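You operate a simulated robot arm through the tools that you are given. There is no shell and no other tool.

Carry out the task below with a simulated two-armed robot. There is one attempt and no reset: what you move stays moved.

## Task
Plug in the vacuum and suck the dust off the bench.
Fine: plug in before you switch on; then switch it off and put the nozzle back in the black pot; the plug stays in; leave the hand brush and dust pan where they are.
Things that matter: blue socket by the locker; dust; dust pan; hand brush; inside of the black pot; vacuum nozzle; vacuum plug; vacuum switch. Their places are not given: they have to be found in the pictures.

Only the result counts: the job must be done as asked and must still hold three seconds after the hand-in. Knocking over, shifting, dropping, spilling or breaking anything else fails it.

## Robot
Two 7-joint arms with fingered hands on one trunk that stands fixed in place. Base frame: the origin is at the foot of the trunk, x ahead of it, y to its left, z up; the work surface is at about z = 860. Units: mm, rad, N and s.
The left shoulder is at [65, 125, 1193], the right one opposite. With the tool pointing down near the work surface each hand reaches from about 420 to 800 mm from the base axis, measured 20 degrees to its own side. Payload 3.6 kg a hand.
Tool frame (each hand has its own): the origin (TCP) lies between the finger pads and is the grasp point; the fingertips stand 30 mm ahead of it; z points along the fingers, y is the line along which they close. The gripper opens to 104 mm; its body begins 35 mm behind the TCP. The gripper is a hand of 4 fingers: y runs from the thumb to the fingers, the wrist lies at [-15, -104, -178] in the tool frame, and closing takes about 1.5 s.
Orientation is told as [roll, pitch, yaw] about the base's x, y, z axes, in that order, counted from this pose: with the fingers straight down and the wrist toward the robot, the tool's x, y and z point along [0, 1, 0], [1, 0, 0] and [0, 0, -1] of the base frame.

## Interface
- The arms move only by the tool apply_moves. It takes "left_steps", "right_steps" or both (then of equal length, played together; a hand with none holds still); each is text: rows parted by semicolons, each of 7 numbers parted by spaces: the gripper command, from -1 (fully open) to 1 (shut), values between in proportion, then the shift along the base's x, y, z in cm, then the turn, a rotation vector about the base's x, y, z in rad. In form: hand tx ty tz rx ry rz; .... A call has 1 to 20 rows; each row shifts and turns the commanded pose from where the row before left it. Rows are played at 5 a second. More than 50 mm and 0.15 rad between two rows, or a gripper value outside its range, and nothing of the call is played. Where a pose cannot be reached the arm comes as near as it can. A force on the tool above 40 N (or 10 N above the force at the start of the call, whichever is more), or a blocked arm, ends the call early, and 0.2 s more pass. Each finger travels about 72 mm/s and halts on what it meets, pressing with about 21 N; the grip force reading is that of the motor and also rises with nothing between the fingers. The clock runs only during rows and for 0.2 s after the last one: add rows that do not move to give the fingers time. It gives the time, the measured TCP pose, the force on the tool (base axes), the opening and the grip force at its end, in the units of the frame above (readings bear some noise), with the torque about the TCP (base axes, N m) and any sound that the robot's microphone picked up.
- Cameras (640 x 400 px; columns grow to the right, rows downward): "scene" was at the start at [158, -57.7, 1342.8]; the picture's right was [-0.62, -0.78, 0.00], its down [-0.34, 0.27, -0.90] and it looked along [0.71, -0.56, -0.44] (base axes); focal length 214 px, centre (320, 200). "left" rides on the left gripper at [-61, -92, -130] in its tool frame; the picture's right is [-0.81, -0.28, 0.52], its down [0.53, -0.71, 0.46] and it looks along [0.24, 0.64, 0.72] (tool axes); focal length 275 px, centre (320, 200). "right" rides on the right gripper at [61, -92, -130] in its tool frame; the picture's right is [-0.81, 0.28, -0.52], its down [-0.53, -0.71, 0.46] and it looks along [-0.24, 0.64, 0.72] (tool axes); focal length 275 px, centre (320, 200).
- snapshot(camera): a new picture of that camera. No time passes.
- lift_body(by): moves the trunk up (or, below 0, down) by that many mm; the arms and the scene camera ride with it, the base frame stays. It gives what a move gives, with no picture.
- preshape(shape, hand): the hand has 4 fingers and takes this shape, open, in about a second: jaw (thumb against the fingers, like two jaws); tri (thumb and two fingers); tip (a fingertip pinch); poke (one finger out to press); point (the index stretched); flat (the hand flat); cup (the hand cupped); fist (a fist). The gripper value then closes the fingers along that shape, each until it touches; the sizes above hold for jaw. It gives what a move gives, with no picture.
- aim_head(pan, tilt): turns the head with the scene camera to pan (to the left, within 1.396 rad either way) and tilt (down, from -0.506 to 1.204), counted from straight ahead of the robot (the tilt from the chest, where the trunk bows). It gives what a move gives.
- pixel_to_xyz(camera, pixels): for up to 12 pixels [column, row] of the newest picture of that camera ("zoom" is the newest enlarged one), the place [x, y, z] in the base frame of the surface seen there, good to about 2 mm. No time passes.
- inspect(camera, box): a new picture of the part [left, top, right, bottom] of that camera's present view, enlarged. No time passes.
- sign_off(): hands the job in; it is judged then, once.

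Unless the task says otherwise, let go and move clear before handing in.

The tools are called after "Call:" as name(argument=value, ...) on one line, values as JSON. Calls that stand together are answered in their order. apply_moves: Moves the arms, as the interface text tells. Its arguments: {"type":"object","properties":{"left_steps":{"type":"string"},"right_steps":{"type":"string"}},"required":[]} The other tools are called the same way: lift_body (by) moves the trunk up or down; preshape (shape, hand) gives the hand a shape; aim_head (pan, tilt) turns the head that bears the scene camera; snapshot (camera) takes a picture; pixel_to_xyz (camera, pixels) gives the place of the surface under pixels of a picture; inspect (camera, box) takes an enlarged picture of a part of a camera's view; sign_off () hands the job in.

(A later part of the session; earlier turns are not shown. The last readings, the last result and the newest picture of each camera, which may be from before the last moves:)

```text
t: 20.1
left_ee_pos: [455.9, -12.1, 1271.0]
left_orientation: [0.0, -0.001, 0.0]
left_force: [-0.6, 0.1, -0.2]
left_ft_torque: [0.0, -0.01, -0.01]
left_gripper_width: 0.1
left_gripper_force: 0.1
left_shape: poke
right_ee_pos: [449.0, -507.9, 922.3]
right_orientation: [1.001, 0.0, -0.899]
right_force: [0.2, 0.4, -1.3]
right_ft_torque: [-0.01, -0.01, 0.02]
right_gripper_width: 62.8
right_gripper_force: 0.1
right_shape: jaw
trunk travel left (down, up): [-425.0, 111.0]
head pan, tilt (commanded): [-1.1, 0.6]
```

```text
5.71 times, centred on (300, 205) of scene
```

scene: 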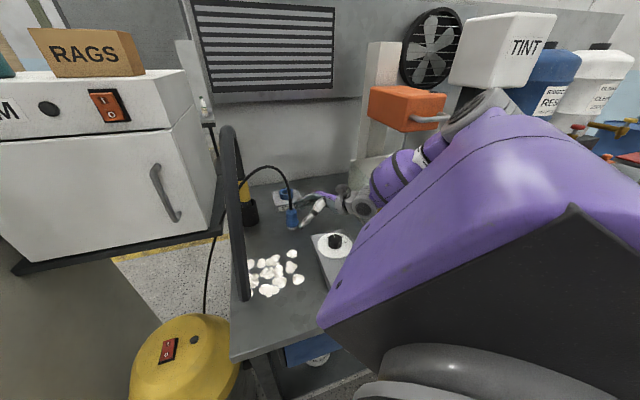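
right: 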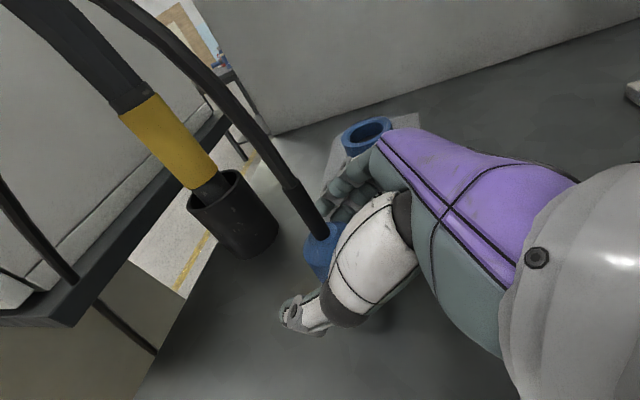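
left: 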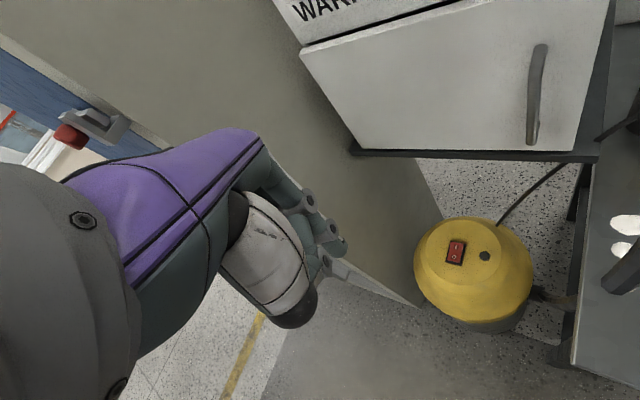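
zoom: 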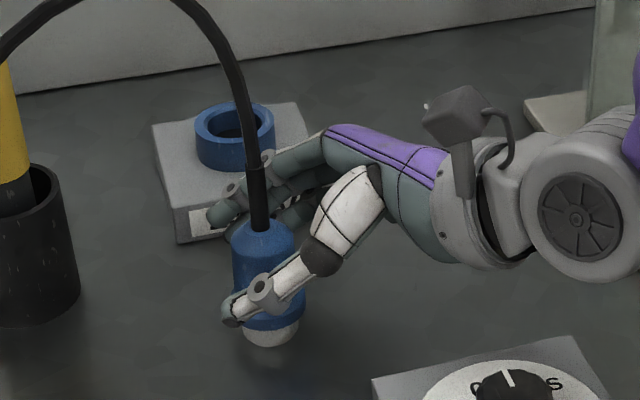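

The thumb crosses the plug body at about (265,290) in the zoom with its tip at the flange; I'll raise 3 mm for ring clearance and close fully.

Call:
apply_moves(right_steps="-0.2 0 0 0.3 0 0 0; 0.1 0 0 0 0 0 0; 0.3 0 0 0 0 0 0; 0.6 0 0 0 0 0 0; 1 0 0 0 0 0 0; 1 0 0 0 0 0 0; 1 0 0 0 0 0 0; 1 0 0 0 0 0 0; 1 0 0 0 0 0 0")

Call:
snapshot(camera="right")

Call:
inspect(camera="scene", box=[260, 170, 340, 240])

```text
t: 22.1
left_ee_pos: [456.8, -13.0, 1270.9]
left_orientation: [0.0, -0.001, 0.001]
left_force: [0.0, -0.4, 0.1]
left_ft_torque: [0.01, 0.01, 0.01]
left_gripper_width: 0.0
left_gripper_force: 0.0
left_shape: poke
right_ee_pos: [449.1, -508.0, 925.8]
right_orientation: [1.0, 0.0, -0.899]
right_force: [-0.3, 0.1, 0.6]
right_ft_torque: [-0.02, -0.07, 0.01]
right_gripper_width: 18.0
right_gripper_force: 21.0
right_shape: jaw
trunk travel left (down, up): [-425.0, 111.0]
head pan, tilt (commanded): [-1.1, 0.6]
```

```text
taken
```

right: 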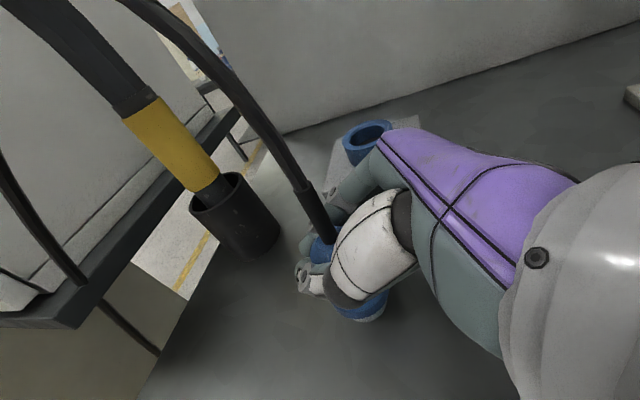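

```text
5.71 times, centred on (300, 205) of scene
```

zoom: 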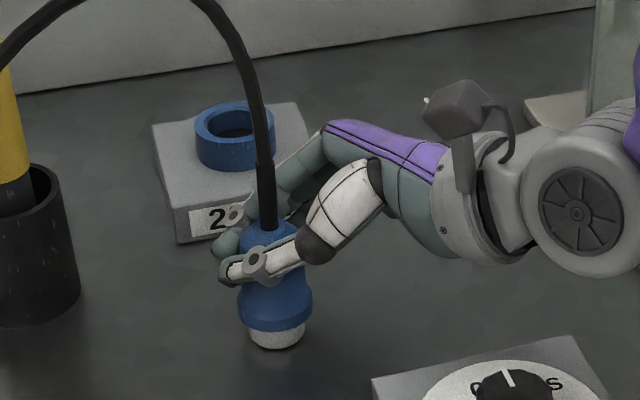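

Grip force reads 21 N with the plug held around its upper body; it shifted only a few mm. I'll lift it 30 mm and check that it comes along upright.

Call:
apply_moves(right_steps="1 0 0 1 0 0 0; 1 0 0 1 0 0 0; 1 0 0 1 0 0 0; 1 0 0 0 0 0 0; 1 0 0 0 0 0 0")

Call:
snapshot(camera="right")

Call:
inspect(camera="scene", box=[260, 160, 340, 230])

```text
t: 23.3
left_ee_pos: [456.7, -13.0, 1270.4]
left_orientation: [0.0, 0.0, 0.0]
left_force: [-0.5, 0.3, -0.3]
left_ft_torque: [0.02, -0.03, 0.01]
left_gripper_width: 0.0
left_gripper_force: 0.0
left_shape: poke
right_ee_pos: [449.5, -507.1, 955.5]
right_orientation: [1.0, 0.001, -0.898]
right_force: [-0.1, 0.3, -1.1]
right_ft_torque: [0.01, -0.03, 0.0]
right_gripper_width: 18.0
right_gripper_force: 20.4
right_shape: jaw
trunk travel left (down, up): [-425.0, 111.0]
head pan, tilt (commanded): [-1.1, 0.6]
```

```text
taken
```

right: 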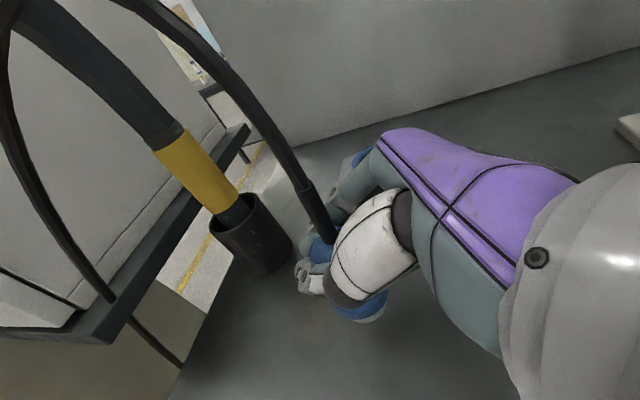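

```text
5.71 times, centred on (300, 195) of scene
```

zoom: 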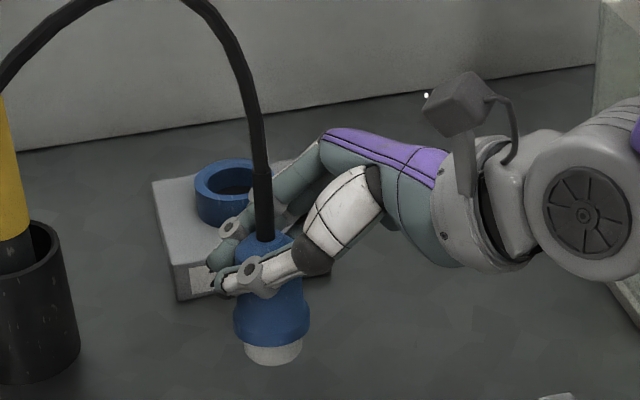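

The plug rose with the hand. I'll measure flange and tip points (zoom (270,325), (272,355)) to get its axis and tilt relative to the TCP.

Call:
pixel_to_xyz(camera="zoom", pixels=[[240, 322], [255, 330], [270, 333], [285, 331], [302, 322], [248, 348], [260, 354], [272, 356], [285, 354], [297, 347], [262, 220], [262, 200]])

Call:
inspect(camera="right", box=[270, 140, 430, 340])

```text
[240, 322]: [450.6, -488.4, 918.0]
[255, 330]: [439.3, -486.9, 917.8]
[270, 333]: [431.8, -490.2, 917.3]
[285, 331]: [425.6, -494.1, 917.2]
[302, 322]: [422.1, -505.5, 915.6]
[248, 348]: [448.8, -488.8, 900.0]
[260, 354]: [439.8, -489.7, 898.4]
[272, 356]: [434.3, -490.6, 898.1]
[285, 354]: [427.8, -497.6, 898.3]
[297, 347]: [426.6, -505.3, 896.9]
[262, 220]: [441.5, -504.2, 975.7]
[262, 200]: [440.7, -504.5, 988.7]
```

```text
2.00 times, centred on (350, 240) of right
```

zoom: 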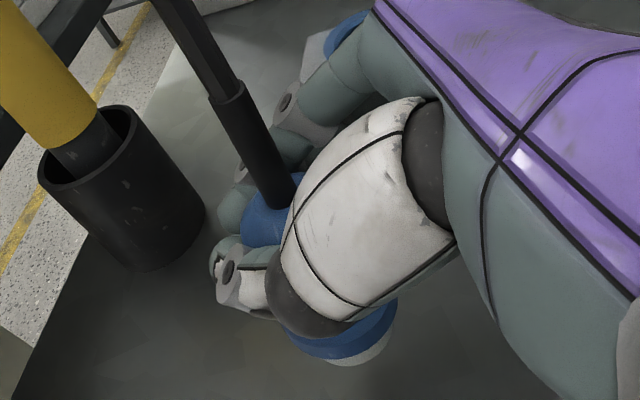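

The plug hangs nearly upright with its axis at about (443.5,-507), tip bottom near z=890, about 6 mm off the TCP. I'll lift it well above the ring, yaw the hand a bit to keep the wrist off the press guard, and carry it over the socket.

Call:
apply_moves(right_steps="1 0 0 1.5 0 0 0; 1 0 0 1.5 0 0 0; 1 0 0 1.5 0 0 -0.1; 1 0 0 1.5 0 0 -0.1; 1 1 -1.1 0 0 0 -0.1; 1 1.5 -1.7 0 0 0 0; 1 1.8 -2.0 0 0 0 0; 1 1.8 -2.0 0 0 0 0; 1 1.8 -2.0 0 0 0 0; 1 1.5 -1.7 0 0 0 0; 1 0 0 0 0 0 0; 1 0 0 0 0 0 0")

Call:
snapshot(camera="right")

Call:
snapshot(camera="scene")

Call:
inspect(camera="scene", box=[230, 120, 390, 240])

```text
t: 25.9
left_ee_pos: [458.3, -14.1, 1269.8]
left_orientation: [-0.001, 0.0, 0.0]
left_force: [0.1, 0.2, 0.5]
left_ft_torque: [-0.02, 0.01, -0.01]
left_gripper_width: 0.1
left_gripper_force: 0.0
left_shape: poke
right_ee_pos: [543.6, -612.8, 1014.3]
right_orientation: [1.001, 0.001, -1.199]
right_force: [-0.2, 0.5, -0.5]
right_ft_torque: [0.0, 0.0, 0.03]
right_gripper_width: 17.9
right_gripper_force: 21.3
right_shape: jaw
trunk travel left (down, up): [-425.0, 111.0]
head pan, tilt (commanded): [-1.1, 0.6]
```

```text
taken
```

right: 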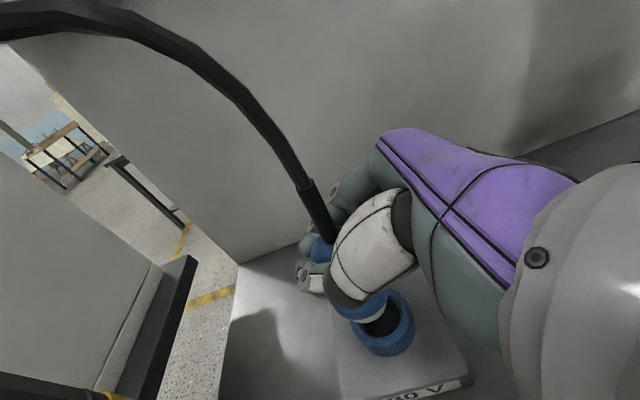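

```text
taken
```

scene: 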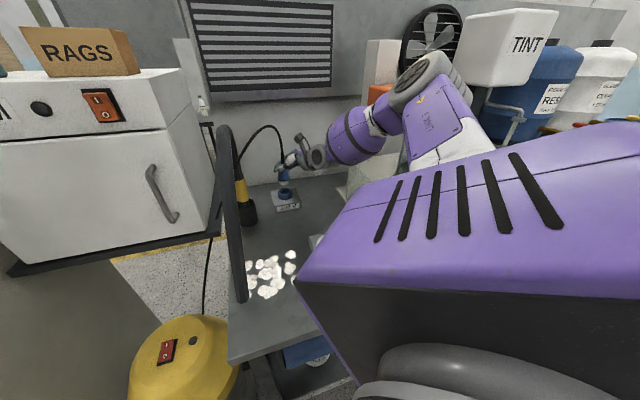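

```text
3.33 times, centred on (310, 180) of scene
```

zoom: 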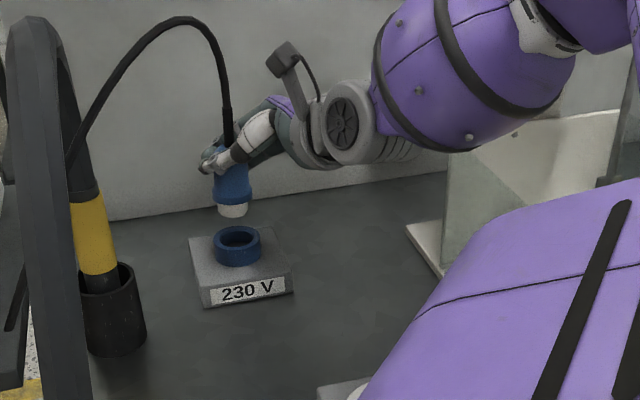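

The plug hangs just above the socket ring in the zoom (plug tip (233,210), ring (237,245)). I'll check elbow clearance to the orange head and measure plug tip versus ring.

Call:
pixel_to_xyz(camera="scene", pixels=[[425, 75], [430, 110], [360, 130], [378, 92], [410, 90], [395, 60], [385, 115], [440, 130]])

Call:
inspect(camera="scene", box=[260, 150, 320, 220])

Call:
pixel_to_xyz(camera="zoom", pixels=[[320, 200]])

```text
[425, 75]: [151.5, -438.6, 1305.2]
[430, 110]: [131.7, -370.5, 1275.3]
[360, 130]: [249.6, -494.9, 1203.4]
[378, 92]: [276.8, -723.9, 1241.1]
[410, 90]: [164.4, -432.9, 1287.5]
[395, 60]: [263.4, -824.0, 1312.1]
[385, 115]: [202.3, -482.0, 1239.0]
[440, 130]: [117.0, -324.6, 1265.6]
```

```text
5.71 times, centred on (290, 185) of scene
```

zoom: 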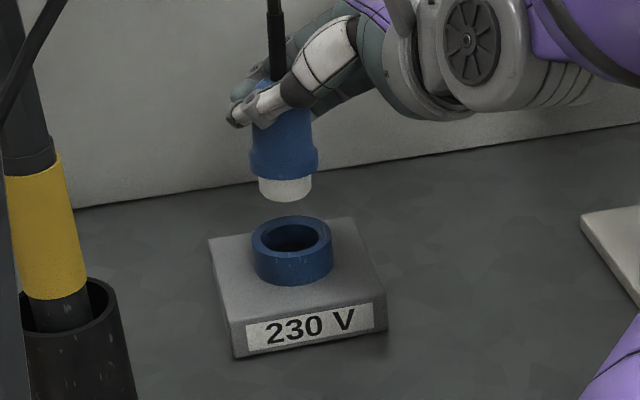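

```text
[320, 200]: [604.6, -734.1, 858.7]
```

The elbow is well clear of the press head. Now measuring tip, flange and ring rims in this zoom.

Call:
pixel_to_xyz(camera="zoom", pixels=[[262, 190], [272, 196], [285, 198], [298, 196], [308, 189], [252, 165], [268, 174], [284, 177], [300, 175], [315, 165], [278, 60], [276, 30]])

Call:
pixel_to_xyz(camera="zoom", pixels=[[256, 260], [265, 270], [278, 276], [293, 278], [310, 275], [322, 269], [330, 260], [256, 235], [290, 220], [328, 235], [292, 253], [290, 230]])

```text
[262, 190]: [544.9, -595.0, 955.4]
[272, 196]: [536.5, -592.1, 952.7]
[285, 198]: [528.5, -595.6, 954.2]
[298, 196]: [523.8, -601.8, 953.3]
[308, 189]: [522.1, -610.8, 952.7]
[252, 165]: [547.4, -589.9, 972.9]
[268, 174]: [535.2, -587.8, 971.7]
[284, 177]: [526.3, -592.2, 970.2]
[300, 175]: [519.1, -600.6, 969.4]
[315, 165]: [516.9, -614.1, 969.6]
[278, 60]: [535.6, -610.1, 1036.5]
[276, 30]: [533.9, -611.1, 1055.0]
```

```text
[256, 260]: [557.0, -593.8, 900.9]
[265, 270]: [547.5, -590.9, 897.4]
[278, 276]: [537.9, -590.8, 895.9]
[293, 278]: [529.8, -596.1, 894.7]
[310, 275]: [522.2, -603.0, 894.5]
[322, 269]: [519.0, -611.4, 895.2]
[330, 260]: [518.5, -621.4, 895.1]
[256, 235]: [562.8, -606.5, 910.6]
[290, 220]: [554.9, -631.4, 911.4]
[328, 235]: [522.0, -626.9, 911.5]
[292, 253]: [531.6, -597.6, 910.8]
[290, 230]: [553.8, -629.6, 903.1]
```

Ring centre fits (543.5,-617); plug tip is near (537,-608.5) and the plug leans about 4° (top toward -y). I'll correct the lean with a small turn about x, shift toward the ring centre and lower to just above the ring.

Call:
apply_moves(right_steps="1 0.2 -0.2 -0.5 -0.03 0 0; 1 0.2 -0.2 -0.5 -0.03 0 0; 1 0.2 -0.1 -1 0 0 0; 1 0 0 0 0 0 0; 1 0 0 0 0 0 0")

Call:
inspect(camera="scene", box=[260, 150, 320, 220])

Call:
snapshot(camera="right")

Call:
pixel_to_xyz(camera="zoom", pixels=[[320, 200]])

```text
t: 27.1
left_ee_pos: [457.8, -13.9, 1270.3]
left_orientation: [-0.001, 0.0, 0.001]
left_force: [1.0, 0.2, -0.5]
left_ft_torque: [0.01, 0.0, -0.02]
left_gripper_width: 0.3
left_gripper_force: 0.1
left_shape: poke
right_ee_pos: [549.7, -617.4, 995.9]
right_orientation: [0.979, -0.057, -1.197]
right_force: [0.1, 0.3, -0.6]
right_ft_torque: [-0.03, -0.02, 0.0]
right_gripper_width: 17.9
right_gripper_force: 21.3
right_shape: jaw
trunk travel left (down, up): [-425.0, 111.0]
head pan, tilt (commanded): [-1.1, 0.6]
```

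```text
5.71 times, centred on (290, 185) of scene
```

zoom: 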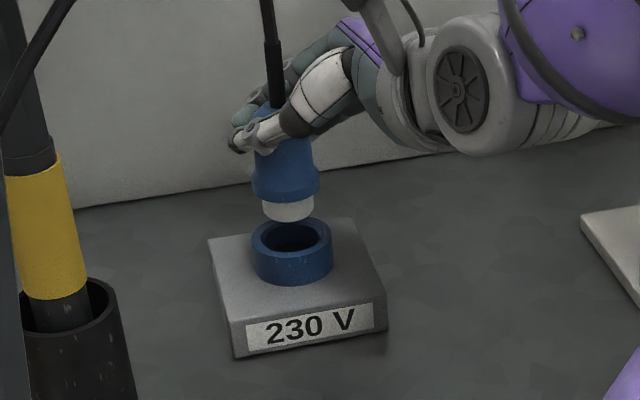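

```text
taken
```

right: 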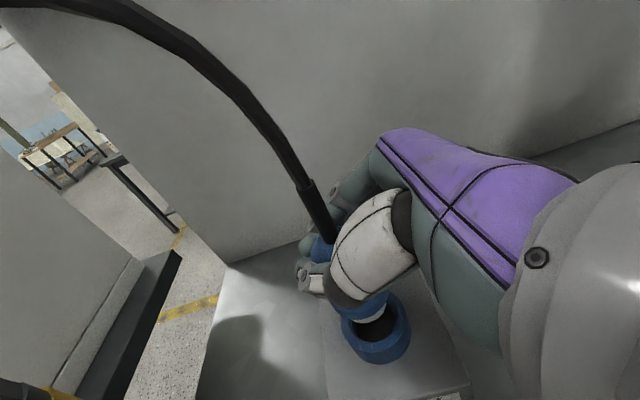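

```text
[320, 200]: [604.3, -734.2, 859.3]
```

Now measuring the corrected plug: tip rim near (289,218), flange (287,196), boss (272,70).

Call:
pixel_to_xyz(camera="zoom", pixels=[[266, 210], [276, 216], [289, 218], [302, 215], [311, 208], [255, 187], [270, 195], [286, 198], [302, 195], [317, 186], [273, 70], [275, 88]])

Call:
pixel_to_xyz(camera="right", pixels=[[365, 312], [378, 318], [385, 312], [372, 330], [345, 335], [350, 350], [375, 363], [400, 350], [408, 330], [405, 315], [380, 335], [390, 340]])

Call:
inspect(camera="right", box=[310, 260, 450, 390])

```text
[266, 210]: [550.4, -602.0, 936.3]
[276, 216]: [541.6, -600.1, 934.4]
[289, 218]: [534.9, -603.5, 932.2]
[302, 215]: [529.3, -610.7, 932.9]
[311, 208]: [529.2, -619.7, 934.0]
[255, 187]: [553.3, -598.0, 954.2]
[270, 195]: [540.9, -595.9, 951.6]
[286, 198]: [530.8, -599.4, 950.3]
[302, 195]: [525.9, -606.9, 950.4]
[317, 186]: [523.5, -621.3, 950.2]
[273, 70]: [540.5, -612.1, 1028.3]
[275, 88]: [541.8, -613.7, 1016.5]
```

```text
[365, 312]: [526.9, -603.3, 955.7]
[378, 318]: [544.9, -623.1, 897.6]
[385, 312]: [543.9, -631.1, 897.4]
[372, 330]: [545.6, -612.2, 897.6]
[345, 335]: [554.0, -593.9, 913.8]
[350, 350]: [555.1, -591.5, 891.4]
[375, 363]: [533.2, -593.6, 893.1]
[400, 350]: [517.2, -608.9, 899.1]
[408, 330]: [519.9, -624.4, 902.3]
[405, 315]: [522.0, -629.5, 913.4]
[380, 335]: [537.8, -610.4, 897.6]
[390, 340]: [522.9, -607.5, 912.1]
```

```text
3.08 times, centred on (380, 325) of right
```

zoom: 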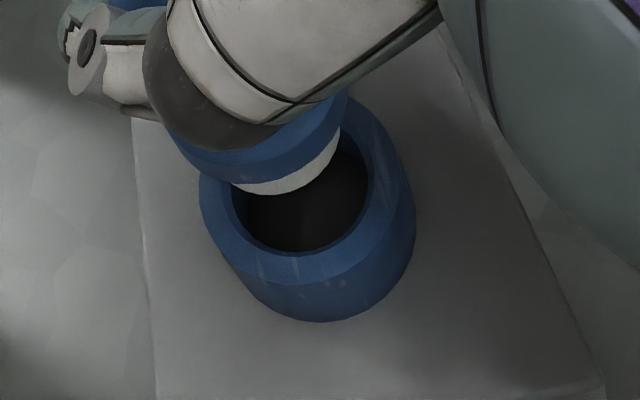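

The tip now fits at (543.9,-615.8) and the flange at (543.1,-615.7): nearly upright. I'll sample the ring's top rim in the right-camera zoom to pin its centre.

Call:
pixel_to_xyz(camera="zoom", pixels=[[216, 200], [222, 222], [240, 246], [265, 260], [292, 266], [320, 262], [345, 250], [365, 232], [380, 205], [386, 180], [383, 155], [370, 130]])

```text
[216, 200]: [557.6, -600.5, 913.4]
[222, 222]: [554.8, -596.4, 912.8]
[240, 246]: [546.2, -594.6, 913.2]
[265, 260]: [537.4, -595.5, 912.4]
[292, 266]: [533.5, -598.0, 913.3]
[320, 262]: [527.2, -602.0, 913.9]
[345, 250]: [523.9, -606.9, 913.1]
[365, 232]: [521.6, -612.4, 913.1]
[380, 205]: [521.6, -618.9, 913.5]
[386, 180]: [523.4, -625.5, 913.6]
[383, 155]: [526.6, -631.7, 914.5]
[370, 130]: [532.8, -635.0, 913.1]
```

Ring centre is (543.2,-616.3) and the tip (543.7,-616.0), so they agree within 1 mm. I'll lower 26 mm and watch the force.

Call:
apply_moves(right_steps="1 -0.03 -0.03 -0.6 0 0 0; 1 0 0 -0.6 0 0 0; 1 0 0 -0.5 0 0 0; 1 0 0 -0.5 0 0 0; 1 0 0 -0.4 0 0 0; 1 0 0 0 0 0 0")

Call:
inspect(camera="scene", box=[260, 150, 320, 220])

Call:
inspect(camera="right", box=[310, 260, 450, 390])

```text
t: 28.5
left_ee_pos: [457.8, -12.9, 1269.6]
left_orientation: [-0.001, -0.001, 0.001]
left_force: [0.8, -0.1, 0.5]
left_ft_torque: [0.01, 0.03, -0.01]
left_gripper_width: 0.0
left_gripper_force: 0.0
left_shape: poke
right_ee_pos: [549.2, -618.2, 969.6]
right_orientation: [0.979, -0.056, -1.201]
right_force: [0.2, -0.3, 0.1]
right_ft_torque: [-0.01, -0.02, 0.01]
right_gripper_width: 18.0
right_gripper_force: 21.1
right_shape: jaw
trunk travel left (down, up): [-425.0, 111.0]
head pan, tilt (commanded): [-1.1, 0.6]
```

```text
5.71 times, centred on (290, 185) of scene
```

zoom: 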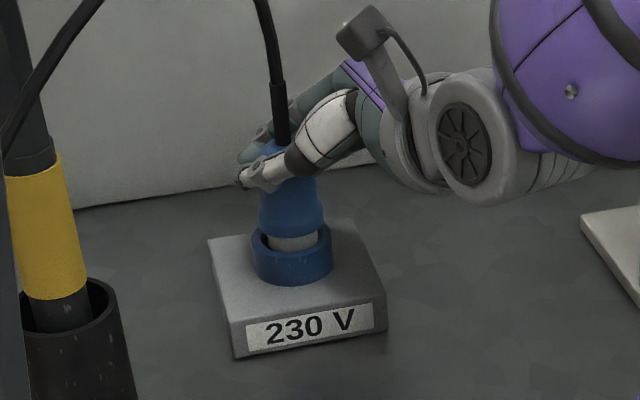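

```text
3.08 times, centred on (380, 325) of right
```

zoom: 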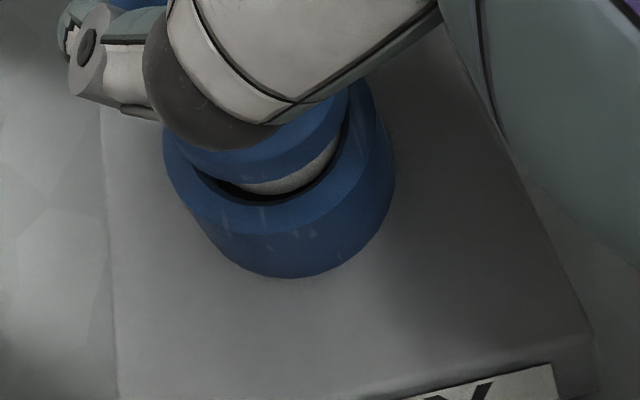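

The tip is entering the ring with no contact force. I'll lower further in small steps until it seats.

Call:
apply_moves(right_steps="1 0 0 -0.4 0 0 0; 1 0 0 -0.4 0 0 0; 1 0 0 -0.3 0 0 0; 1 0 0 -0.2 0 0 0; 1 0 0 0 0 0 0")

Call:
inspect(camera="scene", box=[260, 150, 320, 220])

Call:
inspect(camera="right", box=[310, 260, 450, 390])

```text
t: 29.7
left_ee_pos: [456.1, -11.4, 1270.3]
left_orientation: [0.0, -0.002, 0.001]
left_force: [-0.2, 0.1, -0.5]
left_ft_torque: [-0.03, 0.02, 0.01]
left_gripper_width: 0.1
left_gripper_force: 0.1
left_shape: poke
right_ee_pos: [548.9, -617.2, 959.4]
right_orientation: [0.983, -0.059, -1.201]
right_force: [0.9, -1.0, 15.4]
right_ft_torque: [-0.12, -0.06, 0.05]
right_gripper_width: 18.5
right_gripper_force: 21.0
right_shape: jaw
trunk travel left (down, up): [-425.0, 111.0]
head pan, tilt (commanded): [-1.1, 0.6]
```

```text
5.71 times, centred on (290, 185) of scene
```

zoom: 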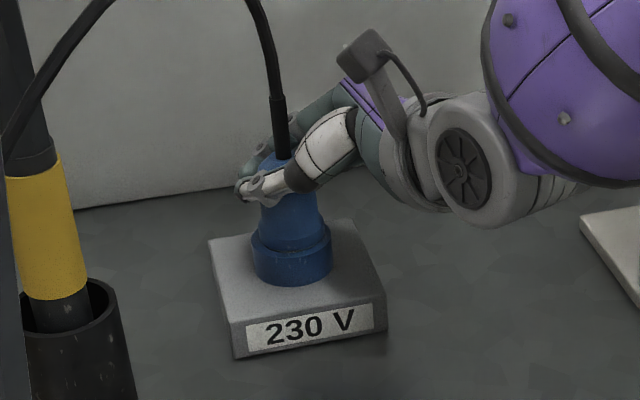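

```text
3.08 times, centred on (380, 325) of right
```

zoom: 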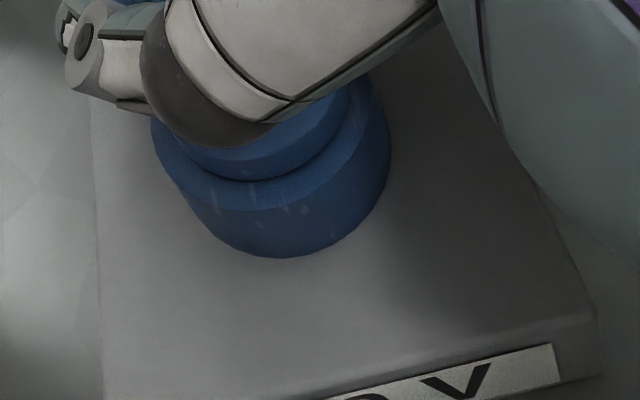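

The flange now sits on the ring with 15 N reaction. I'll press slightly more to make sure it is fully seated.

Call:
apply_moves(right_steps="1 0 0 -0.15 0 0 0; 1 0 0 -0.15 0 0 0; 1 0 0 0 0 0 0; 1 0 0 0 0 0 0")

Call:
inspect(camera="scene", box=[260, 150, 320, 220])

```text
t: 30.7
left_ee_pos: [455.6, -12.0, 1270.6]
left_orientation: [-0.004, -0.003, 0.001]
left_force: [0.3, -0.1, -0.3]
left_ft_torque: [0.05, 0.05, -0.01]
left_gripper_width: 0.0
left_gripper_force: 0.0
left_shape: poke
right_ee_pos: [549.8, -616.6, 958.6]
right_orientation: [0.984, -0.062, -1.2]
right_force: [5.3, -1.5, 25.1]
right_ft_torque: [-0.24, -0.11, 0.0]
right_gripper_width: 17.9
right_gripper_force: 21.0
right_shape: jaw
trunk travel left (down, up): [-425.0, 111.0]
head pan, tilt (commanded): [-1.1, 0.6]
```

```text
5.71 times, centred on (290, 185) of scene
```

zoom: 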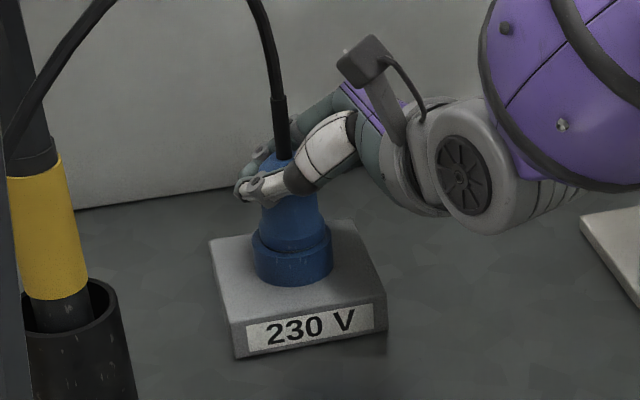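

The plug is seated firmly (25 N, no movement). I'll relax the push and open the hand slowly.

Call:
apply_moves(right_steps="1 0 0 0.3 0 0 0; 0.6 0 0 0.1 0 0 0; 0.3 0 0 0 0 0 0; 0 0 0 0 0 0 0; -0.4 0 0 0 0 0 0; -1 0 0 0 0 0 0; -1 0 0 0 0 0 0; -1 0 0 0 0 0 0; -1 0 0 0 0 0 0; -1 0 0 0 0 0 0; -1 0 0 0 0 0 0")

Call:
inspect(camera="scene", box=[260, 150, 320, 220])

Call:
snapshot(camera="right")

```text
t: 33.1
left_ee_pos: [457.4, -13.2, 1269.8]
left_orientation: [-0.001, 0.0, -0.002]
left_force: [0.1, 1.1, 0.3]
left_ft_torque: [0.0, -0.03, 0.01]
left_gripper_width: 0.0
left_gripper_force: 0.0
left_shape: poke
right_ee_pos: [550.1, -618.7, 957.3]
right_orientation: [0.977, -0.057, -1.2]
right_force: [0.5, -0.1, 0.1]
right_ft_torque: [-0.01, 0.01, -0.01]
right_gripper_width: 103.7
right_gripper_force: 0.0
right_shape: jaw
trunk travel left (down, up): [-425.0, 111.0]
head pan, tilt (commanded): [-1.1, 0.6]
```

```text
5.71 times, centred on (290, 185) of scene
```

zoom: 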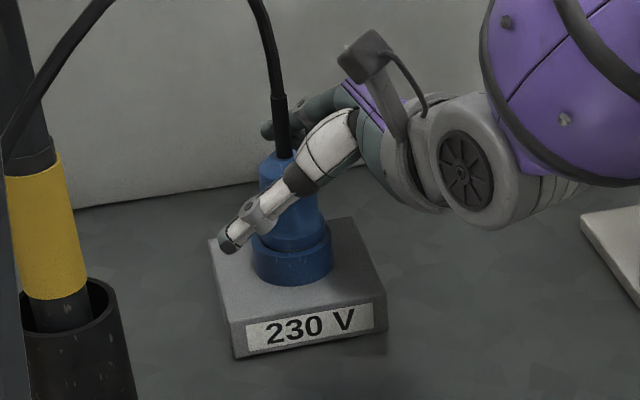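

```text
taken
```

right: 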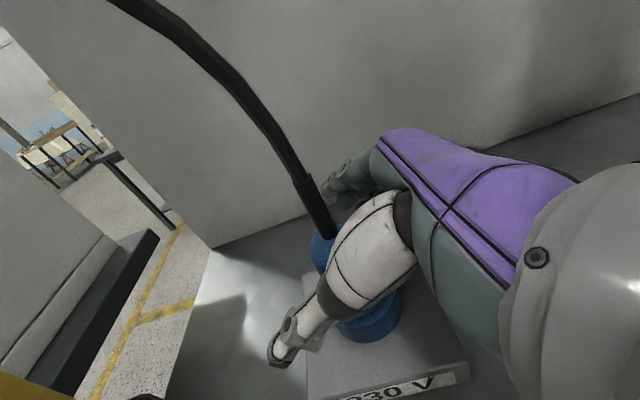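

The plug stays seated and the hand is open. I'll back the hand off along its axis, up and toward the robot.

Call:
apply_moves(right_steps="-1 -1.8 -0.5 0.8 0 0 0; -1 -1.8 -0.5 0.9 0 0 0; -1 -1.8 -0.4 1.2 0 0 0; -1 -1.8 0 1.5 0 0 0; -1 -1.5 0.5 2 0 0 0; -1 -1.5 1 2.5 0 0 0; -1 -1.5 1.5 2.5 0 0 0; -1 0 0 0 0 0 0")

Call:
snapshot(camera="scene")

Call:
snapshot(camera="right")

Call:
inspect(camera="scene", box=[220, 110, 380, 230])

```text
t: 34.9
left_ee_pos: [457.4, -13.2, 1270.2]
left_orientation: [-0.001, -0.002, -0.001]
left_force: [0.2, -0.2, -0.1]
left_ft_torque: [0.0, 0.02, 0.0]
left_gripper_width: 0.0
left_gripper_force: 0.0
left_shape: poke
right_ee_pos: [432.7, -604.0, 1071.7]
right_orientation: [0.977, -0.056, -1.199]
right_force: [-0.6, -0.4, 0.5]
right_ft_torque: [-0.02, 0.01, 0.02]
right_gripper_width: 103.7
right_gripper_force: 0.0
right_shape: jaw
trunk travel left (down, up): [-425.0, 111.0]
head pan, tilt (commanded): [-1.1, 0.6]
```

```text
taken
```

scene: 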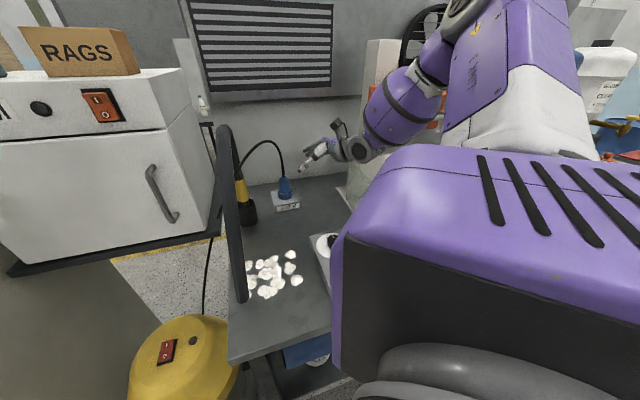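

```text
taken
```

right: 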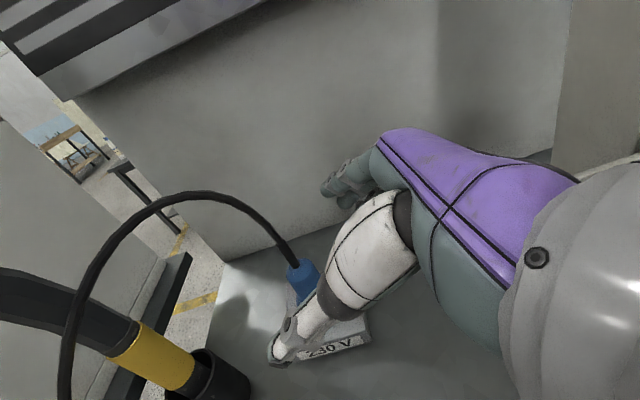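

```text
3.33 times, centred on (300, 170) of scene
```

zoom: 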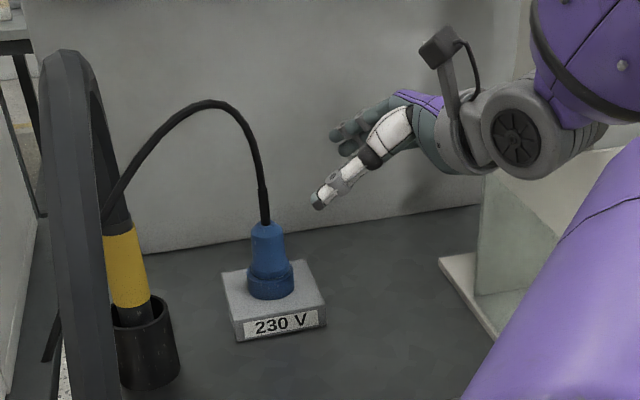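

The plug stands in the socket and the right hand is clear at (433,-604,1072). Next is the switch with the left hand; I'll look at the poke finger and the switch.

Call:
aim_head(pan=-0.15, tilt=0.35)

Call:
snapshot(camera="scene")

Call:
inspect(camera="scene", box=[220, 80, 340, 220])

Call:
inspect(camera="left", box=[220, 160, 380, 340])

```text
t: 36.1
left_ee_pos: [457.3, -13.1, 1270.8]
left_orientation: [0.0, 0.001, 0.001]
left_force: [0.7, 0.9, -0.8]
left_ft_torque: [0.01, -0.01, 0.0]
left_gripper_width: 0.3
left_gripper_force: 0.1
left_shape: poke
right_ee_pos: [431.8, -601.5, 1073.2]
right_orientation: [0.979, -0.056, -1.2]
right_force: [0.0, 0.0, 0.5]
right_ft_torque: [0.02, 0.02, -0.02]
right_gripper_width: 103.8
right_gripper_force: 0.1
right_shape: jaw
trunk travel left (down, up): [-425.0, 111.0]
head pan, tilt (commanded): [-0.15, 0.351]
```

```text
taken
```

scene: 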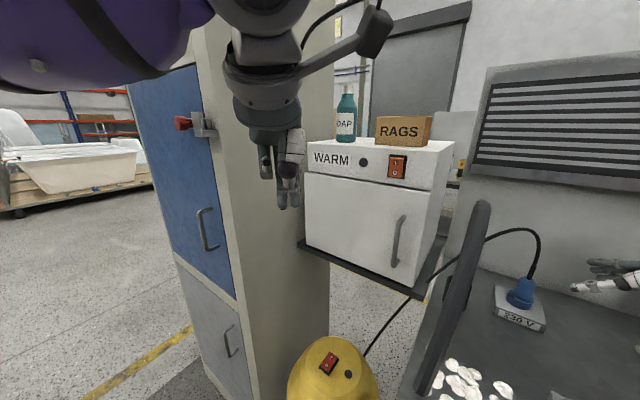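

```text
2.86 times, centred on (280, 150) of scene
```

zoom: 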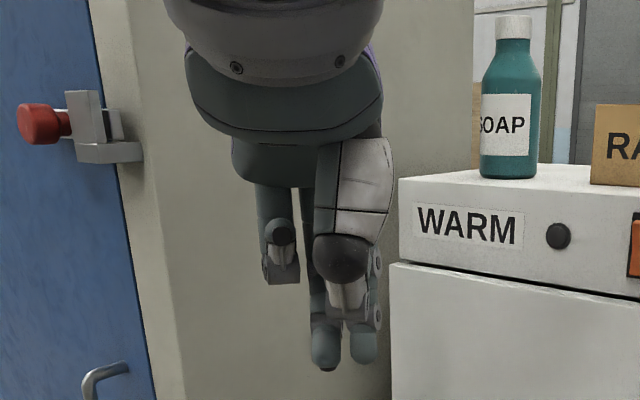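

```text
2.22 times, centred on (300, 250) of left
```

zoom: 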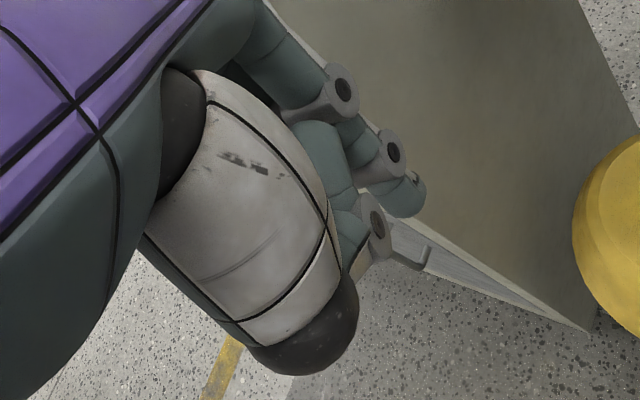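

The zoom shows candidate fingertips at (325,358) and (362,350). I'll get their positions to learn where the poking tip sits relative to the TCP.

Call:
pixel_to_xyz(camera="zoom", pixels=[[405, 200], [400, 180], [390, 150], [345, 90], [375, 225], [350, 240], [330, 150], [300, 330], [270, 60]])

Call:
inspect(camera="scene", box=[250, 130, 310, 215])

Call:
pixel_to_xyz(camera="scene", pixels=[[282, 206], [294, 203], [282, 195], [294, 195], [266, 165], [287, 185]])

```text
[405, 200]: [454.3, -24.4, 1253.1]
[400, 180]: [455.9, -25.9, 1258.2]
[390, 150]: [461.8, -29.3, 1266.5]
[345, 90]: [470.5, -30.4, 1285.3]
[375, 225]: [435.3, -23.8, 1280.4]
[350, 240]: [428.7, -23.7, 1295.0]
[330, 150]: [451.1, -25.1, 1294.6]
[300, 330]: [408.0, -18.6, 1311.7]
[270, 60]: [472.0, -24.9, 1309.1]
```

```text
4.71 times, centred on (280, 172) of scene
```

zoom: 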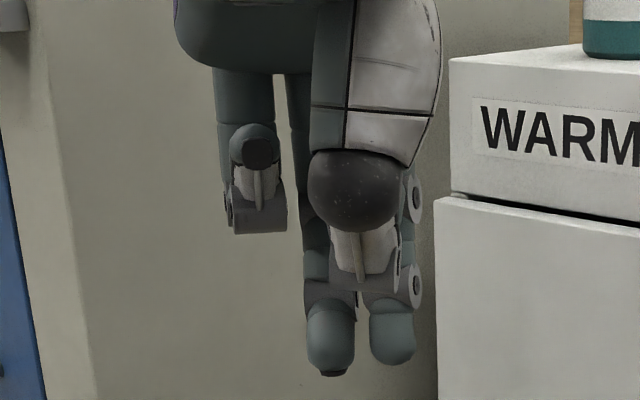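

```text
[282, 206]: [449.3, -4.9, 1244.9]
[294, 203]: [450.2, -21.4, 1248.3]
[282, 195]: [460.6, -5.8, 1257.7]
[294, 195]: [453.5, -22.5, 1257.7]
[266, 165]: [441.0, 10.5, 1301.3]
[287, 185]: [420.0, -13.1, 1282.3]
```

Two fingertips sit side by side about ±8 mm from the TCP axis and 27 mm ahead of it, near (450,-13,1243). Now the switch geometry in the left camera.

Call:
inspect(camera="left", box=[410, 210, 510, 290])

Call:
pixel_to_xyz(camera="zoom", pixels=[[259, 195], [340, 190], [320, 200], [300, 240], [290, 255], [250, 330], [310, 340], [350, 200], [275, 200], [335, 270], [480, 290], [280, 330]])

```text
5.00 times, centred on (460, 250) of left
```

zoom: 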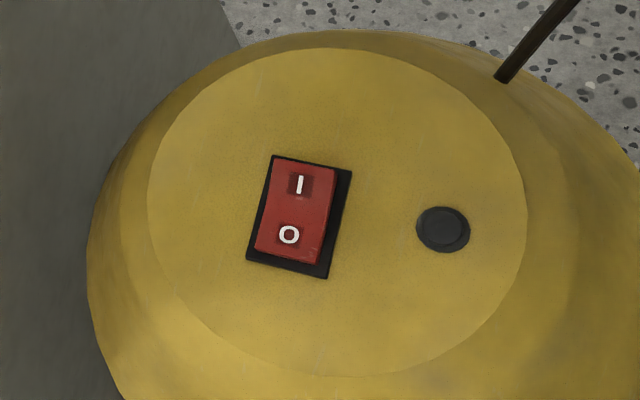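

```text
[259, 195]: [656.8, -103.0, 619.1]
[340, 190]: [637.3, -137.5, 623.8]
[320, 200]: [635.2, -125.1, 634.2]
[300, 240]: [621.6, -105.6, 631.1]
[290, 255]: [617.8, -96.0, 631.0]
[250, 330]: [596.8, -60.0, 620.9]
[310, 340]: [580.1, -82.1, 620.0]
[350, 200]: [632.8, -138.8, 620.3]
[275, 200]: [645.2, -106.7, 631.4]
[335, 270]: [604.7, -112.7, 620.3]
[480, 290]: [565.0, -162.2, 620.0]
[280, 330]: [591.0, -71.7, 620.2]
```

The vacuum's top plate is at z=620 and the rocker stands to about z=634 with the I side higher (off). I'll get exact positions of the I and O marks and corners.

Call:
pixel_to_xyz(camera="zoom", pixels=[[299, 184], [289, 235], [278, 165], [332, 172], [318, 255], [258, 246], [295, 210], [305, 170], [296, 195], [310, 185], [285, 180], [285, 248]])

```text
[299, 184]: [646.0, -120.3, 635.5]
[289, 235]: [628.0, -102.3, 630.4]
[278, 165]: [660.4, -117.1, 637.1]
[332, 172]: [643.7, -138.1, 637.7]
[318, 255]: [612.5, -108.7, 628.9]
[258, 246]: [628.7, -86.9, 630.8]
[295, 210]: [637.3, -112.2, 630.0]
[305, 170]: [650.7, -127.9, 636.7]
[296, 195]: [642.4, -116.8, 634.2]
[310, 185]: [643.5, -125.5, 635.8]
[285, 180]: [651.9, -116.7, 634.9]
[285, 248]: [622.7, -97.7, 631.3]
```

The rocker's I pad centre is about (647,-122,636), long axis along (0.73,-0.69). I'll raise the right hand back over clear space, yaw the left hand by -0.75 to line its fingertips across the rocker, then lower the trunk.

Call:
apply_moves(left_steps="-1 0 0 0 0 0 -0.15; -1 0 0 0 0 0 -0.15; -1 0 0 0 0 0 -0.15; -1 0 0 0 0 0 -0.15; -1 0 0 0 0 0 -0.15; -1 0 0 0 0 0 0", right_steps="-1 -1.04 2.42 3.14 0 0 0; -1 -1.04 2.42 3.14 0 0 0; -1 -1.04 2.42 3.14 0 0 0; -1 -1.04 2.42 3.14 0 0 0; -1 -1.04 2.42 3.14 0 0 0; -1 0 0 0 0 0 0")

Call:
aim_head(pan=-0.5, tilt=0.6)

Call:
snapshot(camera="scene")

Call:
snapshot(camera="left")

```text
t: 37.5
left_ee_pos: [455.8, -14.6, 1270.7]
left_orientation: [0.0, -0.002, -0.751]
left_force: [-0.7, -0.1, 0.0]
left_ft_torque: [0.02, -0.02, 0.0]
left_gripper_width: 0.0
left_gripper_force: 0.0
left_shape: poke
right_ee_pos: [394.9, -485.8, 1205.9]
right_orientation: [0.983, -0.055, -1.197]
right_force: [0.0, -0.2, 0.1]
right_ft_torque: [-0.01, -0.01, 0.0]
right_gripper_width: 103.5
right_gripper_force: 0.3
right_shape: jaw
right hand out of reach, approached as far as the arm can: row 5
trunk travel left (down, up): [-425.0, 111.0]
head pan, tilt (commanded): [-0.15, 0.351]
```

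```text
t: 38.3
left_ee_pos: [455.9, -12.7, 1270.4]
left_orientation: [0.001, -0.001, -0.751]
left_force: [0.6, 0.4, -0.5]
left_ft_torque: [0.02, -0.01, -0.02]
left_gripper_width: 0.0
left_gripper_force: 0.1
left_shape: poke
right_ee_pos: [396.1, -486.6, 1206.5]
right_orientation: [0.98, -0.059, -1.195]
right_force: [0.2, 0.9, 0.0]
right_ft_torque: [-0.03, 0.0, -0.02]
right_gripper_width: 104.0
right_gripper_force: 0.0
right_shape: jaw
trunk travel left (down, up): [-425.0, 111.0]
head pan, tilt (commanded): [-0.499, 0.6]
```

```text
taken
```

scene: 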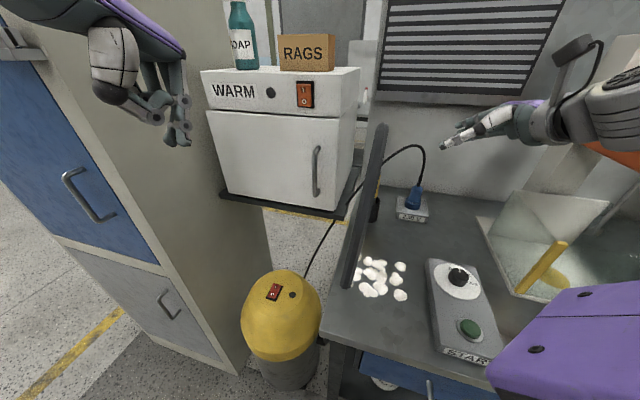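

```text
taken
```

left: 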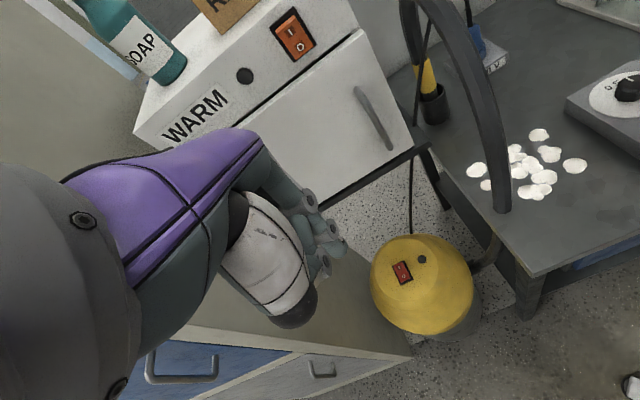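

Both hands are in clear space. I'll lower the trunk by 150 mm.

Call:
lift_body(by=-150)

Call:
snapshot(camera="scene")

```text
t: 40.1
left_ee_pos: [456.5, -13.7, 1121.2]
left_orientation: [-0.001, 0.0, -0.75]
left_force: [-0.7, 0.2, -0.4]
left_ft_torque: [0.01, -0.02, 0.01]
left_gripper_width: 0.0
left_gripper_force: 0.1
left_shape: poke
right_ee_pos: [421.0, -485.8, 1005.0]
right_orientation: [0.828, 0.004, -1.194]
right_force: [0.0, 0.5, -0.1]
right_ft_torque: [-0.04, -0.01, 0.02]
right_gripper_width: 103.8
right_gripper_force: 0.0
right_shape: jaw
trunk travel left (down, up): [-275.0, 261.0]
head pan, tilt (commanded): [-0.499, 0.6]
```

```text
taken
```

scene: 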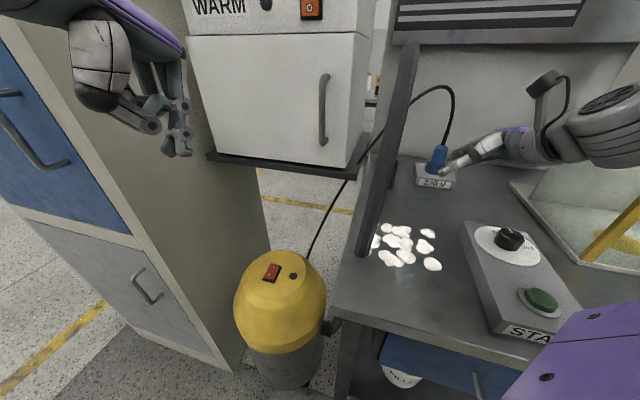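

The right hand settled at (421,-486,1005) with a changed roll, not a plain 150 mm drop, so I need to check whether its arm touched anything. I'll look at that arm.

Call:
aim_head(pan=-1.0, tilt=0.5)

Call:
snapshot(camera="scene")

Call:
snapshot(camera="right")

Call:
inspect(camera="scene", box=[250, 60, 510, 240])

```text
t: 41.0
left_ee_pos: [457.3, -13.0, 1119.9]
left_orientation: [-0.002, 0.0, -0.75]
left_force: [-0.7, 0.7, -0.7]
left_ft_torque: [-0.01, 0.0, 0.02]
left_gripper_width: 0.0
left_gripper_force: 0.0
left_shape: poke
right_ee_pos: [419.3, -485.9, 1003.9]
right_orientation: [0.827, 0.004, -1.194]
right_force: [-0.5, 0.2, 0.7]
right_ft_torque: [0.01, -0.03, 0.0]
right_gripper_width: 103.6
right_gripper_force: 0.1
right_shape: jaw
trunk travel left (down, up): [-275.0, 261.0]
head pan, tilt (commanded): [-1.0, 0.499]
```

```text
taken
```

scene: 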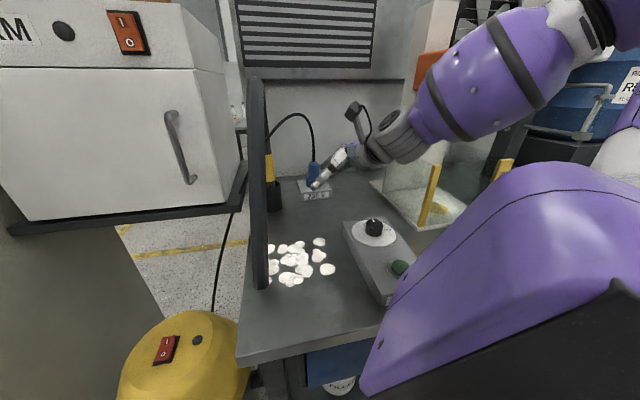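

```text
taken
```

right: 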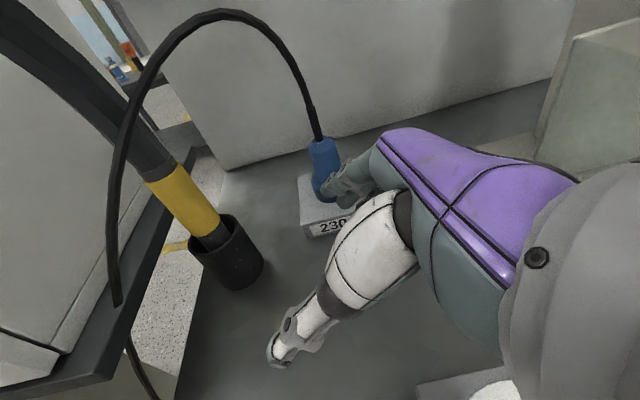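

```text
2.22 times, centred on (380, 150) of scene
```

zoom: 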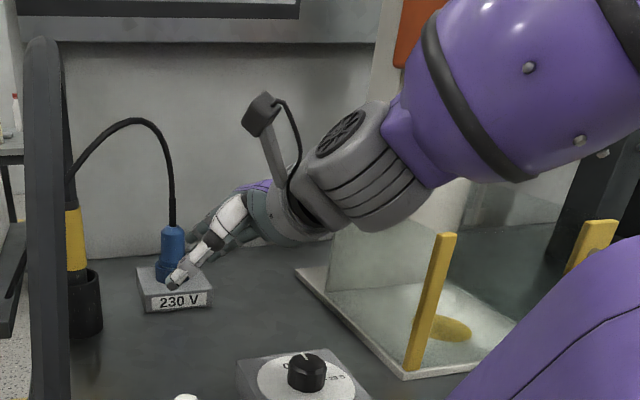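

The right arm is clear of the guard and plug (TCP 180 mm from the plug). Now the left hand descends toward a point on the robot side of the switch.

Call:
apply_moves(left_steps="-1 1.13 -0.37 -4.2 0 0 0; -1 1.13 -0.37 -4.2 0 0 0; -1 1.13 -0.37 -4.2 0 0 0; -1 1.13 -0.37 -4.2 0 0 0; -1 1.13 -0.37 -4.2 0 0 0; -1 0 0 0 0 0 0")

Call:
aim_head(pan=-0.2, tilt=0.8)

Call:
snapshot(camera="scene")

Call:
snapshot(camera="left")

```text
t: 42.4
left_ee_pos: [515.3, -31.7, 911.7]
left_orientation: [-0.002, 0.001, -0.75]
left_force: [-0.3, -0.3, -1.2]
left_ft_torque: [0.0, 0.01, -0.02]
left_gripper_width: 0.1
left_gripper_force: 0.0
left_shape: poke
right_ee_pos: [419.1, -485.6, 1004.4]
right_orientation: [0.827, 0.003, -1.195]
right_force: [-1.2, 0.0, 0.1]
right_ft_torque: [0.0, -0.02, 0.02]
right_gripper_width: 103.6
right_gripper_force: 0.1
right_shape: jaw
trunk travel left (down, up): [-275.0, 261.0]
head pan, tilt (commanded): [-1.0, 0.499]
```

```text
t: 43.5
left_ee_pos: [514.6, -31.0, 910.0]
left_orientation: [0.0, -0.001, -0.751]
left_force: [-0.8, 0.5, 0.0]
left_ft_torque: [0.01, 0.01, 0.02]
left_gripper_width: 0.0
left_gripper_force: 0.0
left_shape: poke
right_ee_pos: [420.2, -485.0, 1003.9]
right_orientation: [0.827, 0.004, -1.193]
right_force: [0.4, -0.4, -0.4]
right_ft_torque: [0.0, 0.02, -0.04]
right_gripper_width: 103.9
right_gripper_force: 0.2
right_shape: jaw
trunk travel left (down, up): [-275.0, 261.0]
head pan, tilt (commanded): [-0.201, 0.799]
```

```text
taken
```

scene: 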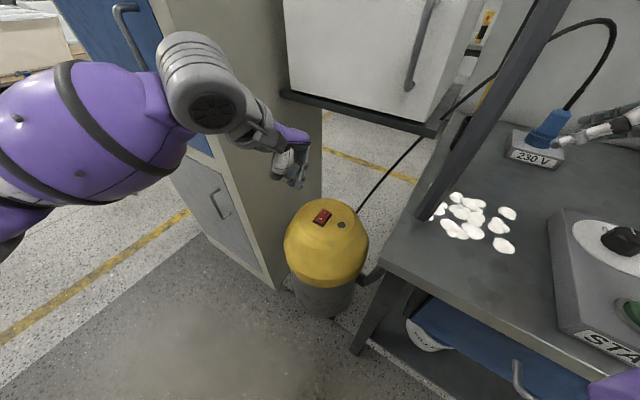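

```text
taken
```

left: 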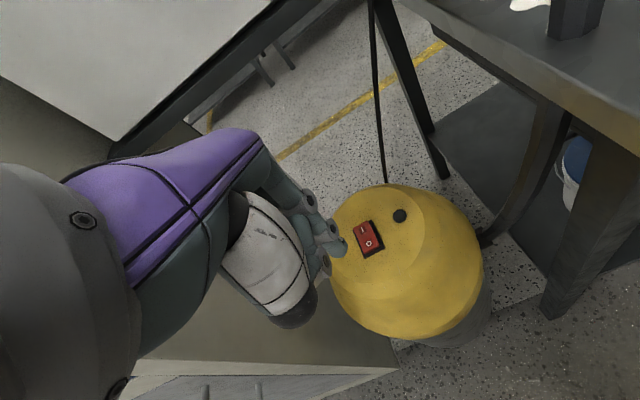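

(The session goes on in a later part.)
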